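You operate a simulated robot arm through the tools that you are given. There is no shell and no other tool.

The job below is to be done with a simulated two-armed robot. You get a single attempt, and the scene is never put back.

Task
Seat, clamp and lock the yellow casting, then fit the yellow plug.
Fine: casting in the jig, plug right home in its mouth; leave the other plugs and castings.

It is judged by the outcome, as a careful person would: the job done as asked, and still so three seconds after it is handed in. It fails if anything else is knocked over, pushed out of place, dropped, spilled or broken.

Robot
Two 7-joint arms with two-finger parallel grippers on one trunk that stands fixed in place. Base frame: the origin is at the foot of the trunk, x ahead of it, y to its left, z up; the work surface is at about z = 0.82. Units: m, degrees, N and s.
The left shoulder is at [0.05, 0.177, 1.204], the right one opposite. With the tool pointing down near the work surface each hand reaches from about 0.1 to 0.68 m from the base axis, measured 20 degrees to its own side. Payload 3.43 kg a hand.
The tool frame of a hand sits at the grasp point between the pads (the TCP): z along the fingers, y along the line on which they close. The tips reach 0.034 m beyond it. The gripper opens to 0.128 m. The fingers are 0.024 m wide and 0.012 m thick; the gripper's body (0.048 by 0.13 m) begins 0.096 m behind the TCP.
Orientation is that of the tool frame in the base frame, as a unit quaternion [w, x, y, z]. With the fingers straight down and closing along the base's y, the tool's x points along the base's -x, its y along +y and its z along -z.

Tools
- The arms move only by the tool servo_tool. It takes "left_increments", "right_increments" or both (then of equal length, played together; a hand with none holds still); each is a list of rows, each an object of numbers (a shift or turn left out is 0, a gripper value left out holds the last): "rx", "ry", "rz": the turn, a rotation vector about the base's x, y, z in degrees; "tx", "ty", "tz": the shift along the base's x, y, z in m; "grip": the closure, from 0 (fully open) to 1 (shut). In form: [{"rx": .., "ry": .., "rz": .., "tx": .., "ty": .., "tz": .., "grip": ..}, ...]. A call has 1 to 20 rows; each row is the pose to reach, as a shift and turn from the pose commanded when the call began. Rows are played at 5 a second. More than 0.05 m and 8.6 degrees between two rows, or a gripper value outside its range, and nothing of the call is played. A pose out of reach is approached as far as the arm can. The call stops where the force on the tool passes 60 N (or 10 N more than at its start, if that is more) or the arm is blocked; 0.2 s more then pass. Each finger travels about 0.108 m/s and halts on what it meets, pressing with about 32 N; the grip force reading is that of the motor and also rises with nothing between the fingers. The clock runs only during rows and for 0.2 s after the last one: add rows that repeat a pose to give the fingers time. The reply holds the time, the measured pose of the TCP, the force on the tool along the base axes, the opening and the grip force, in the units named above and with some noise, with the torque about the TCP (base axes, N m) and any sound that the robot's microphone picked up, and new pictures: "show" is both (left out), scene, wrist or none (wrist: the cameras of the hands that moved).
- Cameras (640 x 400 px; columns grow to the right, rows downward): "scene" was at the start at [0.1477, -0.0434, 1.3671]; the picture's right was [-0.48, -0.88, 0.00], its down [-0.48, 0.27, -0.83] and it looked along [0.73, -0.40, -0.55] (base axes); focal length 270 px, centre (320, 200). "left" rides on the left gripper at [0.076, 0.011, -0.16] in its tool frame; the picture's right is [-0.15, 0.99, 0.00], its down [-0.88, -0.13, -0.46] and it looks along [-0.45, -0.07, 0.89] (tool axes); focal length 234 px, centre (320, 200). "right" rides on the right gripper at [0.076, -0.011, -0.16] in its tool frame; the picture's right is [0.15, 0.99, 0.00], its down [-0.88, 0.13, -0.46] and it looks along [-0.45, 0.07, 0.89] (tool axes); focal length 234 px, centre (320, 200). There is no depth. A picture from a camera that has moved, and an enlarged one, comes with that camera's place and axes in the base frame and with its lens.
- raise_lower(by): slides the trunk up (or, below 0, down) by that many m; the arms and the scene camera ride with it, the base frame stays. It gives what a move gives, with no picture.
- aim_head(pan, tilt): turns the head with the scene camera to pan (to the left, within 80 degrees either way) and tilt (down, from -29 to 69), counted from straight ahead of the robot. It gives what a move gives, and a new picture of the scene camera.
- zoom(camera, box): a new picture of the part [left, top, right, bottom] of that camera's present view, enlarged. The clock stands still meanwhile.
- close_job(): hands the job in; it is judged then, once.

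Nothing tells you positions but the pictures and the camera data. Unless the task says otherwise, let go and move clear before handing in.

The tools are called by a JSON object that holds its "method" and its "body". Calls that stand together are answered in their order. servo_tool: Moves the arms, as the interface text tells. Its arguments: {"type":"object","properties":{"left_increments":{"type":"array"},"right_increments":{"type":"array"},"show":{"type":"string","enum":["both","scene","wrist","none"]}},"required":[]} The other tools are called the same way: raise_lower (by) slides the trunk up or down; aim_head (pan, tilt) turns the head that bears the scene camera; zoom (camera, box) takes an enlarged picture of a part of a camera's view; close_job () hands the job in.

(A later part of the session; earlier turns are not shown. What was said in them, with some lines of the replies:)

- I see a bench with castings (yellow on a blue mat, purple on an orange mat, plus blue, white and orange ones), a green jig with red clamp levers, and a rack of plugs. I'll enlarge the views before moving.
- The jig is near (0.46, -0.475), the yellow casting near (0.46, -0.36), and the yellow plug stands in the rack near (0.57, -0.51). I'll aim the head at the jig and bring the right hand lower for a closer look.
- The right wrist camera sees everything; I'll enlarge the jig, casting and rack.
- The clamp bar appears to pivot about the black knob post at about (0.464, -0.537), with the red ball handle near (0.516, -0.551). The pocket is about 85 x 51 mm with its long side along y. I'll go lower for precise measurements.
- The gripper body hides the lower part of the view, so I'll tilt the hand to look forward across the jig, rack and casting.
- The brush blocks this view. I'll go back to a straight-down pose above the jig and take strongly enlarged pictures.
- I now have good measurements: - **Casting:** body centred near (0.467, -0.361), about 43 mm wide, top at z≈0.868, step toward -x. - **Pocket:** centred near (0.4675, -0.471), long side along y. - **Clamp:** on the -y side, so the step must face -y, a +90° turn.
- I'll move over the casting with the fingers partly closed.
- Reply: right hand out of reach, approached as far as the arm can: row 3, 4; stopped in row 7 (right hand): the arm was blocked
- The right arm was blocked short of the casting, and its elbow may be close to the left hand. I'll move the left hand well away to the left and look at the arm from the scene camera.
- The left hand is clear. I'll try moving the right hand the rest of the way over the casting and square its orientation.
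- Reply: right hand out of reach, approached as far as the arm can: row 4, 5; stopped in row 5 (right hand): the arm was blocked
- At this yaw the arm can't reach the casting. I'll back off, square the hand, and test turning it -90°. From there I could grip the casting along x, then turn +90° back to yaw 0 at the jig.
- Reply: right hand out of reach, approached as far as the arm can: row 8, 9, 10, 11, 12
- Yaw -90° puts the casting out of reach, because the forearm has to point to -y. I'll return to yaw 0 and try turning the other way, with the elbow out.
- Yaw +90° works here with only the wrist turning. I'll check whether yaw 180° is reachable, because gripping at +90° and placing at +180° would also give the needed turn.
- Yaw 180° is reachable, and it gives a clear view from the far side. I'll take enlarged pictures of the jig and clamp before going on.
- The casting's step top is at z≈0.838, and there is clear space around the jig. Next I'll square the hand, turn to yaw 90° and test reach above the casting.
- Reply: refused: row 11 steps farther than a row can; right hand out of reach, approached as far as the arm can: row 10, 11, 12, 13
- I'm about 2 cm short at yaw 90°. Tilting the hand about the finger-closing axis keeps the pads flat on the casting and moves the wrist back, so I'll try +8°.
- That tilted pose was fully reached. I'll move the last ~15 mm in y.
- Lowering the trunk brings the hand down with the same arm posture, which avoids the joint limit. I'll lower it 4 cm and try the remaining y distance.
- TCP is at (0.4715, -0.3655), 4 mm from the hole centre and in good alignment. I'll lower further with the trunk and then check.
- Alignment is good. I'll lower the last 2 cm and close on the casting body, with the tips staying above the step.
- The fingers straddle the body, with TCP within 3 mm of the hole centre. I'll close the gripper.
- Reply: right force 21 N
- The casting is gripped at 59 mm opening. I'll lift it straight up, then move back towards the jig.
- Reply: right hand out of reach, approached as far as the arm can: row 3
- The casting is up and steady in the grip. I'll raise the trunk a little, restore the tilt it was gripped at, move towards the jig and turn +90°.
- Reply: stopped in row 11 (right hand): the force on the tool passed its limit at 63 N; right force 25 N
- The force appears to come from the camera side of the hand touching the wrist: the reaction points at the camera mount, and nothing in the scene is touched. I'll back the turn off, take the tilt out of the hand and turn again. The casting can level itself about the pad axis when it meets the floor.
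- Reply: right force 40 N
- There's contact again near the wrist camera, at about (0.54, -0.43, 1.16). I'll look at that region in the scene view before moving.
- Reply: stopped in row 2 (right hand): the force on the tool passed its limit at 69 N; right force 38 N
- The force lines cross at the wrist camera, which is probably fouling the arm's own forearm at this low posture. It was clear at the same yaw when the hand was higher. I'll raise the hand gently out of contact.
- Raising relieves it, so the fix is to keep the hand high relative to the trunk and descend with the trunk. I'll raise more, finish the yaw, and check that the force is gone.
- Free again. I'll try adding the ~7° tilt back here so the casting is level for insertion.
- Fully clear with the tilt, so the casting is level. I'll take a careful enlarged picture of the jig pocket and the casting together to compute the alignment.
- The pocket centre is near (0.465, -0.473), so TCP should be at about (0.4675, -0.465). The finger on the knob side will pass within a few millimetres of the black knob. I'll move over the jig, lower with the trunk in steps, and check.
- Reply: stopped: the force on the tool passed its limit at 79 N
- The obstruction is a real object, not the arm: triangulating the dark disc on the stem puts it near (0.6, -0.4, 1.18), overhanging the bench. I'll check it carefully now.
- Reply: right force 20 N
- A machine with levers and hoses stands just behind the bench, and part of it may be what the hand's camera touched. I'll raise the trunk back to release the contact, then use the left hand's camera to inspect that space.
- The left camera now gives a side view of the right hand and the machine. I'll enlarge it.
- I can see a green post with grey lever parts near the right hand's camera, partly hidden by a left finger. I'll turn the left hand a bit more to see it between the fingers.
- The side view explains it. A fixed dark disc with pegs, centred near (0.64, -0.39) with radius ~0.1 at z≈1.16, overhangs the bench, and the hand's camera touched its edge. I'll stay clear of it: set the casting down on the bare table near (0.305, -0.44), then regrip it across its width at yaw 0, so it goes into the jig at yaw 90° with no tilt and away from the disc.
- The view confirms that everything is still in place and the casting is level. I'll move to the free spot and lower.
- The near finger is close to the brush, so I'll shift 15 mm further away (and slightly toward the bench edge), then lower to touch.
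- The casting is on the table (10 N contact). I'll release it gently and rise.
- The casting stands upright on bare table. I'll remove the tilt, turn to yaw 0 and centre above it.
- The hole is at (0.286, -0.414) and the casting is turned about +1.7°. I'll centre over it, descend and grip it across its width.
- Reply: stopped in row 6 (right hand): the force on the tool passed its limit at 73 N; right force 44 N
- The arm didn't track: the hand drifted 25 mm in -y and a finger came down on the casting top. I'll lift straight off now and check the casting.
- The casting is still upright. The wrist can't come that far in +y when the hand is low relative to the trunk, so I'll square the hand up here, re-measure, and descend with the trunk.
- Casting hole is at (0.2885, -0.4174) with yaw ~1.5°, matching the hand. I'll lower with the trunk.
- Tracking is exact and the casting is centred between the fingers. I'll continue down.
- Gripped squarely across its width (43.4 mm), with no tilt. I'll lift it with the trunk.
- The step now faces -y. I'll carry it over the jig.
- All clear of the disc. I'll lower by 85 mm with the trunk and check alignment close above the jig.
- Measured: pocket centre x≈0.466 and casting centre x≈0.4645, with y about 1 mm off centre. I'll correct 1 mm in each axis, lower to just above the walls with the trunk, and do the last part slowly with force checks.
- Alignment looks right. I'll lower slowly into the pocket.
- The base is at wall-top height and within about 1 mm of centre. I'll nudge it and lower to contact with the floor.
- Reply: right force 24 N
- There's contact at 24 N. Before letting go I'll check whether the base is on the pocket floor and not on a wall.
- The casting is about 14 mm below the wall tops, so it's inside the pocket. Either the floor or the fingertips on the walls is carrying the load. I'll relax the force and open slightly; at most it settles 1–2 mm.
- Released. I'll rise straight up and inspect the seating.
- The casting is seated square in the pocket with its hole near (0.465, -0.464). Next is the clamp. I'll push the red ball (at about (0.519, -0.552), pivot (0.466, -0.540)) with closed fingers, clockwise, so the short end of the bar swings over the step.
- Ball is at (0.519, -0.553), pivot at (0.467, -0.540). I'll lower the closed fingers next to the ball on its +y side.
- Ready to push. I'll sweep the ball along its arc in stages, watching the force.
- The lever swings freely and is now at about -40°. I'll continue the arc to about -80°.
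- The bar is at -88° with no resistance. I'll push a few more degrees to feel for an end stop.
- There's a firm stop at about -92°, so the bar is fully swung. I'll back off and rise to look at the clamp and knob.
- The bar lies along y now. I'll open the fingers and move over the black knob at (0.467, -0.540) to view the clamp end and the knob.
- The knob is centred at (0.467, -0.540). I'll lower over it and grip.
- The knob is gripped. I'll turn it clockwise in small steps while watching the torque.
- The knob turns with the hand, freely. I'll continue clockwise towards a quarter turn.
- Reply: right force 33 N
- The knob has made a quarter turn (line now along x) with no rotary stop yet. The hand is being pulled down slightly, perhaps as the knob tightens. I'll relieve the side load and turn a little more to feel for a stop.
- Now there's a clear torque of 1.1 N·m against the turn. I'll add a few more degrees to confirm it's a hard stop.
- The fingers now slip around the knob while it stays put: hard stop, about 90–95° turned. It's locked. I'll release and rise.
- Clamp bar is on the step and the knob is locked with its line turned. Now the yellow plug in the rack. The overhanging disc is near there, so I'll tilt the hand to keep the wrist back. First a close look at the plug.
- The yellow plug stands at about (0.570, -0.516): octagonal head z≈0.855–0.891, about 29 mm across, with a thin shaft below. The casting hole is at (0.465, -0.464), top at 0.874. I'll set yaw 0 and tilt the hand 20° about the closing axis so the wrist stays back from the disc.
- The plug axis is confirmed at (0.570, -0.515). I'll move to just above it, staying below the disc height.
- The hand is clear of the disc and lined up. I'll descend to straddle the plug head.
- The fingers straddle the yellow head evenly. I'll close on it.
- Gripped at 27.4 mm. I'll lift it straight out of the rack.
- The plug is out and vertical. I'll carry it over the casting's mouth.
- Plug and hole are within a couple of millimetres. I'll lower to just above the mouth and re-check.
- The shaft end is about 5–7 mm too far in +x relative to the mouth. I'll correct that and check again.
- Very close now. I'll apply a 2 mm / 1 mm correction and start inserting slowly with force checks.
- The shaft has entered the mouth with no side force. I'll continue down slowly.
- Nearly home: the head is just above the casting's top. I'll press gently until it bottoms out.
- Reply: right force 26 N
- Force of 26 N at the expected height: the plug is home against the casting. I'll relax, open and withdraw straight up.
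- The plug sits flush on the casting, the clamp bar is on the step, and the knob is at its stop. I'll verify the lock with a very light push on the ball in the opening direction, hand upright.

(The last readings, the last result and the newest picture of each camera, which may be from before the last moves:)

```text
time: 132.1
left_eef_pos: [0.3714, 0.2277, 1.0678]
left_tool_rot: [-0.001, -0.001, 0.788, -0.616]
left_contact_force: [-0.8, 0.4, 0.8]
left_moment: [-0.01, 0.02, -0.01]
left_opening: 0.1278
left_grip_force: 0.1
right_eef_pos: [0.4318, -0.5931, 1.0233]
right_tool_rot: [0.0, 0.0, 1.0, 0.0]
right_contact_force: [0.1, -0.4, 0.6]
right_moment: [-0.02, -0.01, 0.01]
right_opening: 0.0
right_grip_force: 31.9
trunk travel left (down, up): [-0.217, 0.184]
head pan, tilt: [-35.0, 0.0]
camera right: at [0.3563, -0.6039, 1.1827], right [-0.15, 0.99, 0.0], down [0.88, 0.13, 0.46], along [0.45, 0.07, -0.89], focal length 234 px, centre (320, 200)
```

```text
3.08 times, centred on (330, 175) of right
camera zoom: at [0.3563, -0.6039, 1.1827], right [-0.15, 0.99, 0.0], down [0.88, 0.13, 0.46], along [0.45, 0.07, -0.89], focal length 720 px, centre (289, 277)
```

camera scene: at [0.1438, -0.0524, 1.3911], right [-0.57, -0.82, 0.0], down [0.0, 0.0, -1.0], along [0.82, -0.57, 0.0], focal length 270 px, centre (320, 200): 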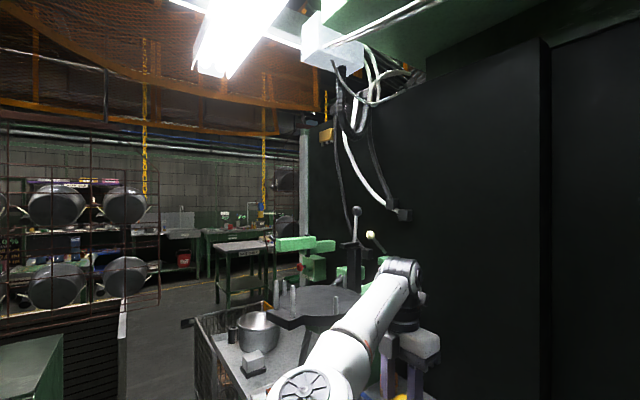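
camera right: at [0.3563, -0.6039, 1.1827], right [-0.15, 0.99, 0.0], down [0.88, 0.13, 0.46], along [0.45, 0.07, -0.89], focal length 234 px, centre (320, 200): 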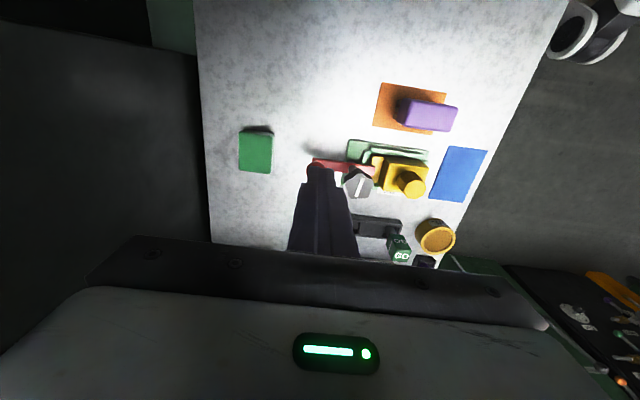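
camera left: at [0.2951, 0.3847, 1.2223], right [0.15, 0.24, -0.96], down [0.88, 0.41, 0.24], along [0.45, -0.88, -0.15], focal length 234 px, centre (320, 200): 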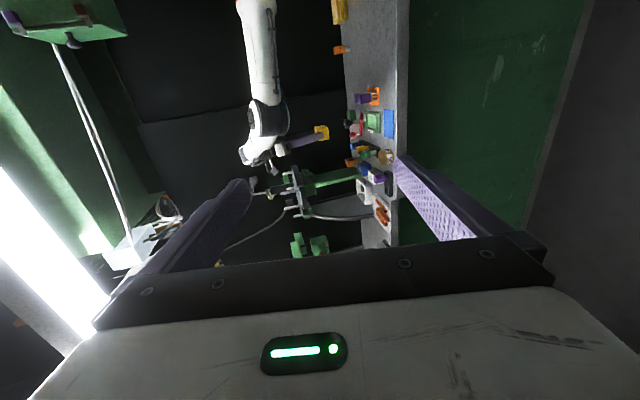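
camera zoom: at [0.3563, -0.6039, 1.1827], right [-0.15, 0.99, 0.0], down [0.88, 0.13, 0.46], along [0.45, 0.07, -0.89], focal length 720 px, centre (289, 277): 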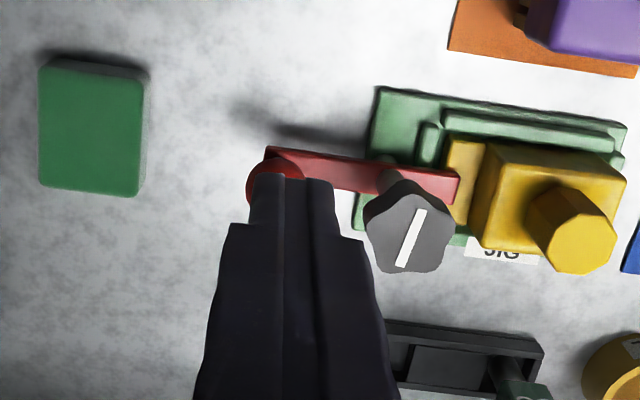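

{"method": "servo_tool", "body": {"right_increments": [{"tz": -0.04, "tx": -0.003}, {"tz": -0.08, "tx": -0.003}, {"tz": -0.11, "tx": -0.003}, {"tz": -0.13, "tx": -0.003}, {"tz": -0.13, "tx": -0.003}], "show": "none"}}

{"method": "zoom", "body": {"camera": "right", "box": [260, 110, 400, 240]}}

```text
time: 133.3
left_eef_pos: [0.3711, 0.2274, 1.0692]
left_tool_rot: [0.0, 0.0, 0.788, -0.616]
left_contact_force: [0.4, -0.4, 0.1]
left_moment: [0.01, 0.01, 0.01]
left_opening: 0.128
left_grip_force: 0.1
right_eef_pos: [0.4293, -0.5916, 0.8944]
right_tool_rot: [0.001, 0.0, 1.0, 0.001]
right_contact_force: [0.4, -0.5, 0.0]
right_moment: [-0.01, 0.01, 0.0]
right_opening: 0.0
right_grip_force: 31.5
trunk travel left (down, up): [-0.217, 0.184]
head pan, tilt: [-35.0, 0.0]
```

```text
3.08 times, centred on (330, 175) of right
camera zoom: at [0.3541, -0.6018, 1.0539], right [-0.15, 0.99, 0.0], down [0.88, 0.13, 0.46], along [0.45, 0.07, -0.89], focal length 720 px, centre (289, 277)
```

zoom: 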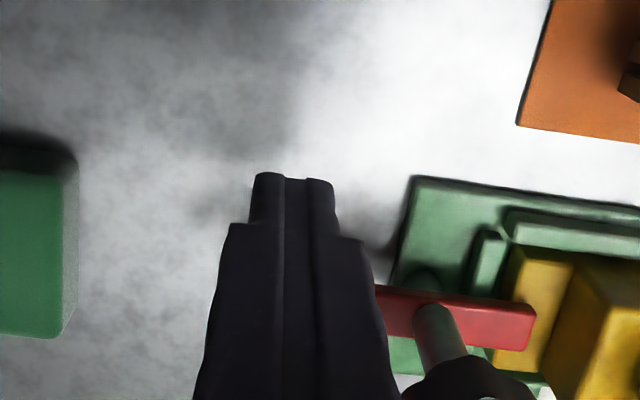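

{"method": "servo_tool", "body": {"right_increments": [{"tx": 0.004}, {"tx": 0.007}, {"tx": 0.009}, {"tx": 0.0105}, {"tx": 0.0105}], "show": "none"}}

```text
time: 134.5
left_eef_pos: [0.3713, 0.2279, 1.0683]
left_tool_rot: [-0.001, 0.0, 0.788, -0.616]
left_contact_force: [0.0, -0.6, -0.6]
left_moment: [-0.01, 0.02, 0.01]
left_opening: 0.128
left_grip_force: 0.0
right_eef_pos: [0.4383, -0.5922, 0.8947]
right_tool_rot: [0.0, 0.001, 1.0, 0.001]
right_contact_force: [-0.3, 0.5, 0.2]
right_moment: [-0.01, 0.01, 0.01]
right_opening: 0.0
right_grip_force: 31.7
trunk travel left (down, up): [-0.217, 0.184]
head pan, tilt: [-35.0, 0.0]
```

{"method": "servo_tool", "body": {"right_increments": [{"tx": 0.001}, {"tx": 0.002}, {"tx": 0.003}, {"tx": 0.003}], "show": "none"}}

{"method": "zoom", "body": {"camera": "right", "box": [260, 110, 400, 240]}}

```text
time: 135.5
left_eef_pos: [0.3708, 0.2289, 1.0681]
left_tool_rot: [0.0, 0.0, 0.788, -0.615]
left_contact_force: [0.2, 0.6, 0.3]
left_moment: [0.0, -0.02, 0.0]
left_opening: 0.1279
left_grip_force: 0.1
right_eef_pos: [0.4415, -0.5913, 0.895]
right_tool_rot: [-0.001, 0.001, 1.0, 0.001]
right_contact_force: [-10.7, 1.4, -2.6]
right_moment: [-0.13, 0.15, 0.0]
right_opening: 0.0
right_grip_force: 31.7
trunk travel left (down, up): [-0.217, 0.184]
head pan, tilt: [-35.0, 0.0]
```

```text
3.08 times, centred on (330, 175) of right
camera zoom: at [0.3659, -0.6025, 1.0546], right [-0.14, 0.99, 0.0], down [0.88, 0.13, 0.45], along [0.45, 0.07, -0.89], focal length 720 px, centre (289, 277)
```

zoom: 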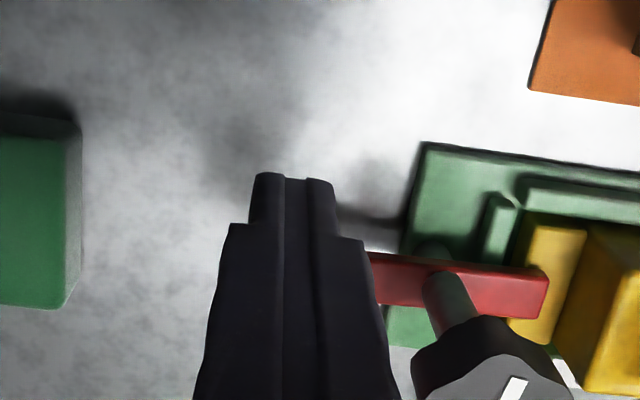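

The ball resists with 10.7 N, where before it moved freely, so the clamp is locked. I'll back off, rise well clear and do a last check.

{"method": "servo_tool", "body": {"right_increments": [{"tx": -0.008}, {"tx": -0.014, "tz": 0.01}, {"tx": -0.02, "tz": 0.05}, {"tx": -0.03, "tz": 0.1}, {"tx": -0.06, "tz": 0.14}, {"tx": -0.09, "tz": 0.18}, {"tx": -0.09, "tz": 0.2}, {"tx": -0.09, "tz": 0.2}], "show": "wrist"}}

{"method": "zoom", "body": {"camera": "right", "box": [280, 130, 460, 250]}}

{"method": "zoom", "body": {"camera": "left", "box": [280, 60, 420, 200]}}

```text
refused: row 4 steps farther than a row can; nothing moved
```

```text
3.33 times, centred on (370, 190) of right
camera zoom: at [0.3659, -0.6025, 1.0546], right [-0.14, 0.99, 0.0], down [0.88, 0.13, 0.45], along [0.45, 0.07, -0.89], focal length 781 px, centre (153, 233)
```

zoom: 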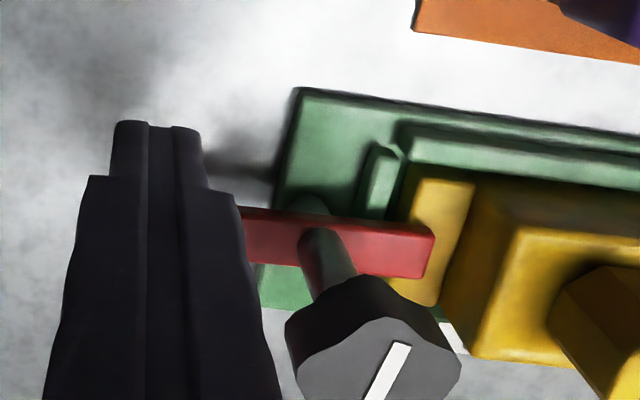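

```text
2.86 times, centred on (350, 130) of left
camera zoom: at [0.2943, 0.3848, 1.0946], right [0.15, 0.24, -0.96], down [0.88, 0.41, 0.24], along [0.45, -0.88, -0.15], focal length 669 px, centre (234, 400)
```

zoom: 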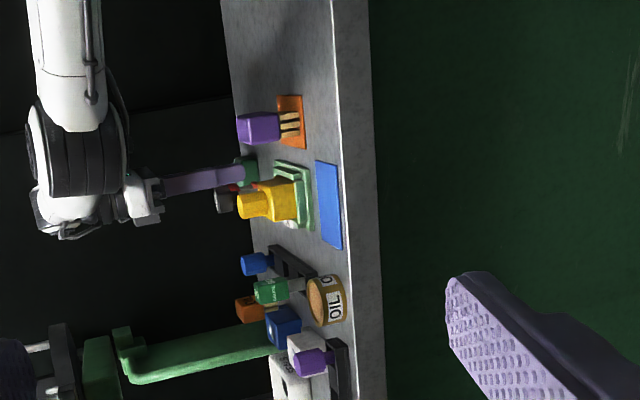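

A row in that move was too long, so nothing moved. I'll repeat it with smaller steps.

{"method": "servo_tool", "body": {"right_increments": [{"tx": -0.008}, {"tx": -0.014, "tz": 0.01}, {"tx": -0.02, "tz": 0.045}, {"tx": -0.03, "tz": 0.085}, {"tx": -0.05, "tz": 0.12}, {"tx": -0.07, "tz": 0.155}, {"tx": -0.08, "tz": 0.19}, {"tx": -0.08, "tz": 0.19}], "show": "wrist"}}

{"method": "zoom", "body": {"camera": "right", "box": [280, 120, 460, 250]}}

{"method": "aim_head", "body": {"pan": -45, "tilt": 40}}

```text
time: 137.3
left_eef_pos: [0.3721, 0.2282, 1.068]
left_tool_rot: [-0.001, 0.0, 0.788, -0.615]
left_contact_force: [0.4, 0.3, -0.8]
left_moment: [-0.02, -0.04, 0.0]
left_opening: 0.1279
left_grip_force: 0.1
right_eef_pos: [0.3611, -0.5913, 1.0845]
right_tool_rot: [0.0, 0.0, 1.0, 0.001]
right_contact_force: [0.1, 0.1, -0.3]
right_moment: [0.02, -0.01, -0.01]
right_opening: 0.0001
right_grip_force: 32.1
trunk travel left (down, up): [-0.217, 0.184]
head pan, tilt: [-35.0, 0.0]
camera right: at [0.2866, -0.602, 1.2452], right [-0.15, 0.99, 0.0], down [0.88, 0.13, 0.46], along [0.45, 0.07, -0.89], focal length 234 px, centre (320, 200)
```

right: 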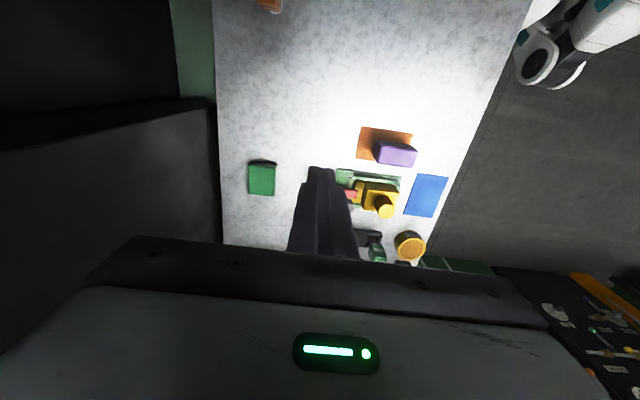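

```text
3.08 times, centred on (370, 185) of right
camera zoom: at [0.2866, -0.602, 1.2452], right [-0.15, 0.99, 0.0], down [0.88, 0.13, 0.46], along [0.45, 0.07, -0.89], focal length 720 px, centre (166, 246)
```

zoom: 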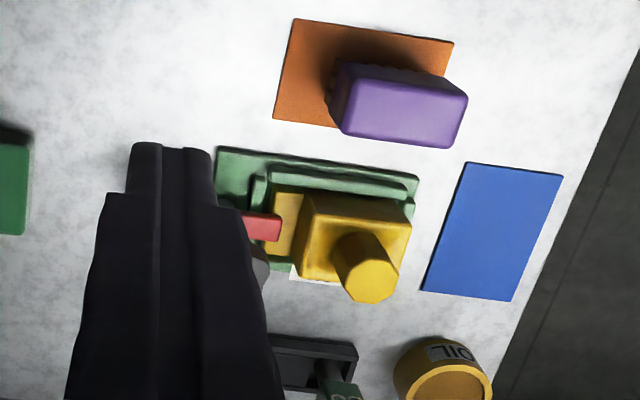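

```text
time: 138.4
left_eef_pos: [0.3705, 0.2266, 1.0685]
left_tool_rot: [-0.001, 0.0, 0.788, -0.615]
left_contact_force: [0.1, 0.2, -0.6]
left_moment: [0.01, 0.04, -0.01]
left_opening: 0.128
left_grip_force: 0.1
right_eef_pos: [0.361, -0.592, 1.0852]
right_tool_rot: [0.001, -0.001, 1.0, 0.001]
right_contact_force: [-0.1, -0.4, -0.2]
right_moment: [0.0, 0.01, 0.03]
right_opening: 0.0
right_grip_force: 31.5
trunk travel left (down, up): [-0.217, 0.184]
head pan, tilt: [-45.0, 40.0]
camera scene: at [0.1301, -0.0607, 1.1995], right [-0.71, -0.71, 0.0], down [-0.45, 0.45, -0.77], along [0.54, -0.54, -0.64], focal length 270 px, centre (320, 200)
```

scene: 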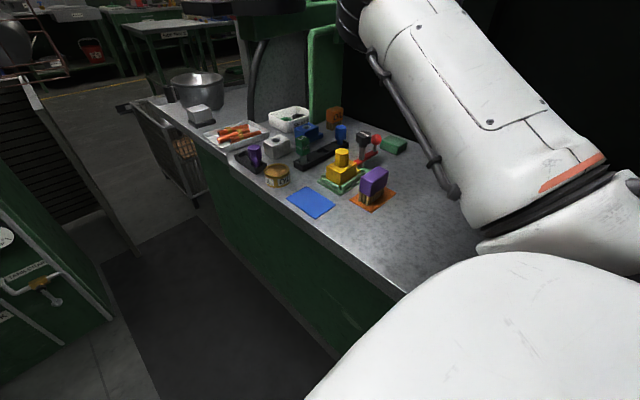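

{"method": "zoom", "body": {"camera": "scene", "box": [220, 90, 430, 230]}}

```text
2.86 times, centred on (325, 160) of scene
camera zoom: at [0.1301, -0.0607, 1.1995], right [-0.71, -0.71, 0.0], down [-0.45, 0.45, -0.77], along [0.54, -0.54, -0.64], focal length 771 px, centre (306, 314)
```

zoom: 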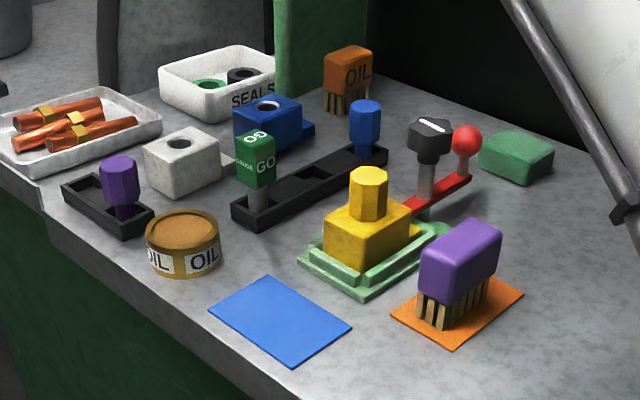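

The scene camera shows the yellow casting seated in the jig under the clamp bar, with the knob turned and the yellow plug home. Every other item is where it was at the start and both hands are clear, so I'm handing in.

{"method": "close_job", "body": {}}

```text
The job is handed in.
```

The yellow casting is seated in the jig, clamped and locked, and the yellow plug is fitted right home in its mouth. I've handed the job in.

- **Seating:** the casting sits square in the pocket with its step facing the clamp.
- **Clamp:** the red bar is swung over the step to its end stop.
- **Lock:** I turned the black knob clockwise about a quarter turn to a hard stop. Before locking, the bar swung freely. Afterwards it resisted a light push in the opening direction with about 11 N.
- **Plug:** the shaft went in without side force, and I pressed until the head bottomed on the casting at about 26 N.

Three contacts happened along the way:

- **Overhanging disc:** the right hand's camera bumped the edge of the dark disc behind the bench a few times, up to 79 N. The views I took afterwards showed nothing moved.
- **Finger on the casting:** one finger came down on top of the casting while it stood on bare table. It stayed upright.
- **Extra set-down:** I put the casting down on open table once, to regrip it at a better angle.

In the last picture the other plugs, castings and tools were in their original places. Both hands were clear.
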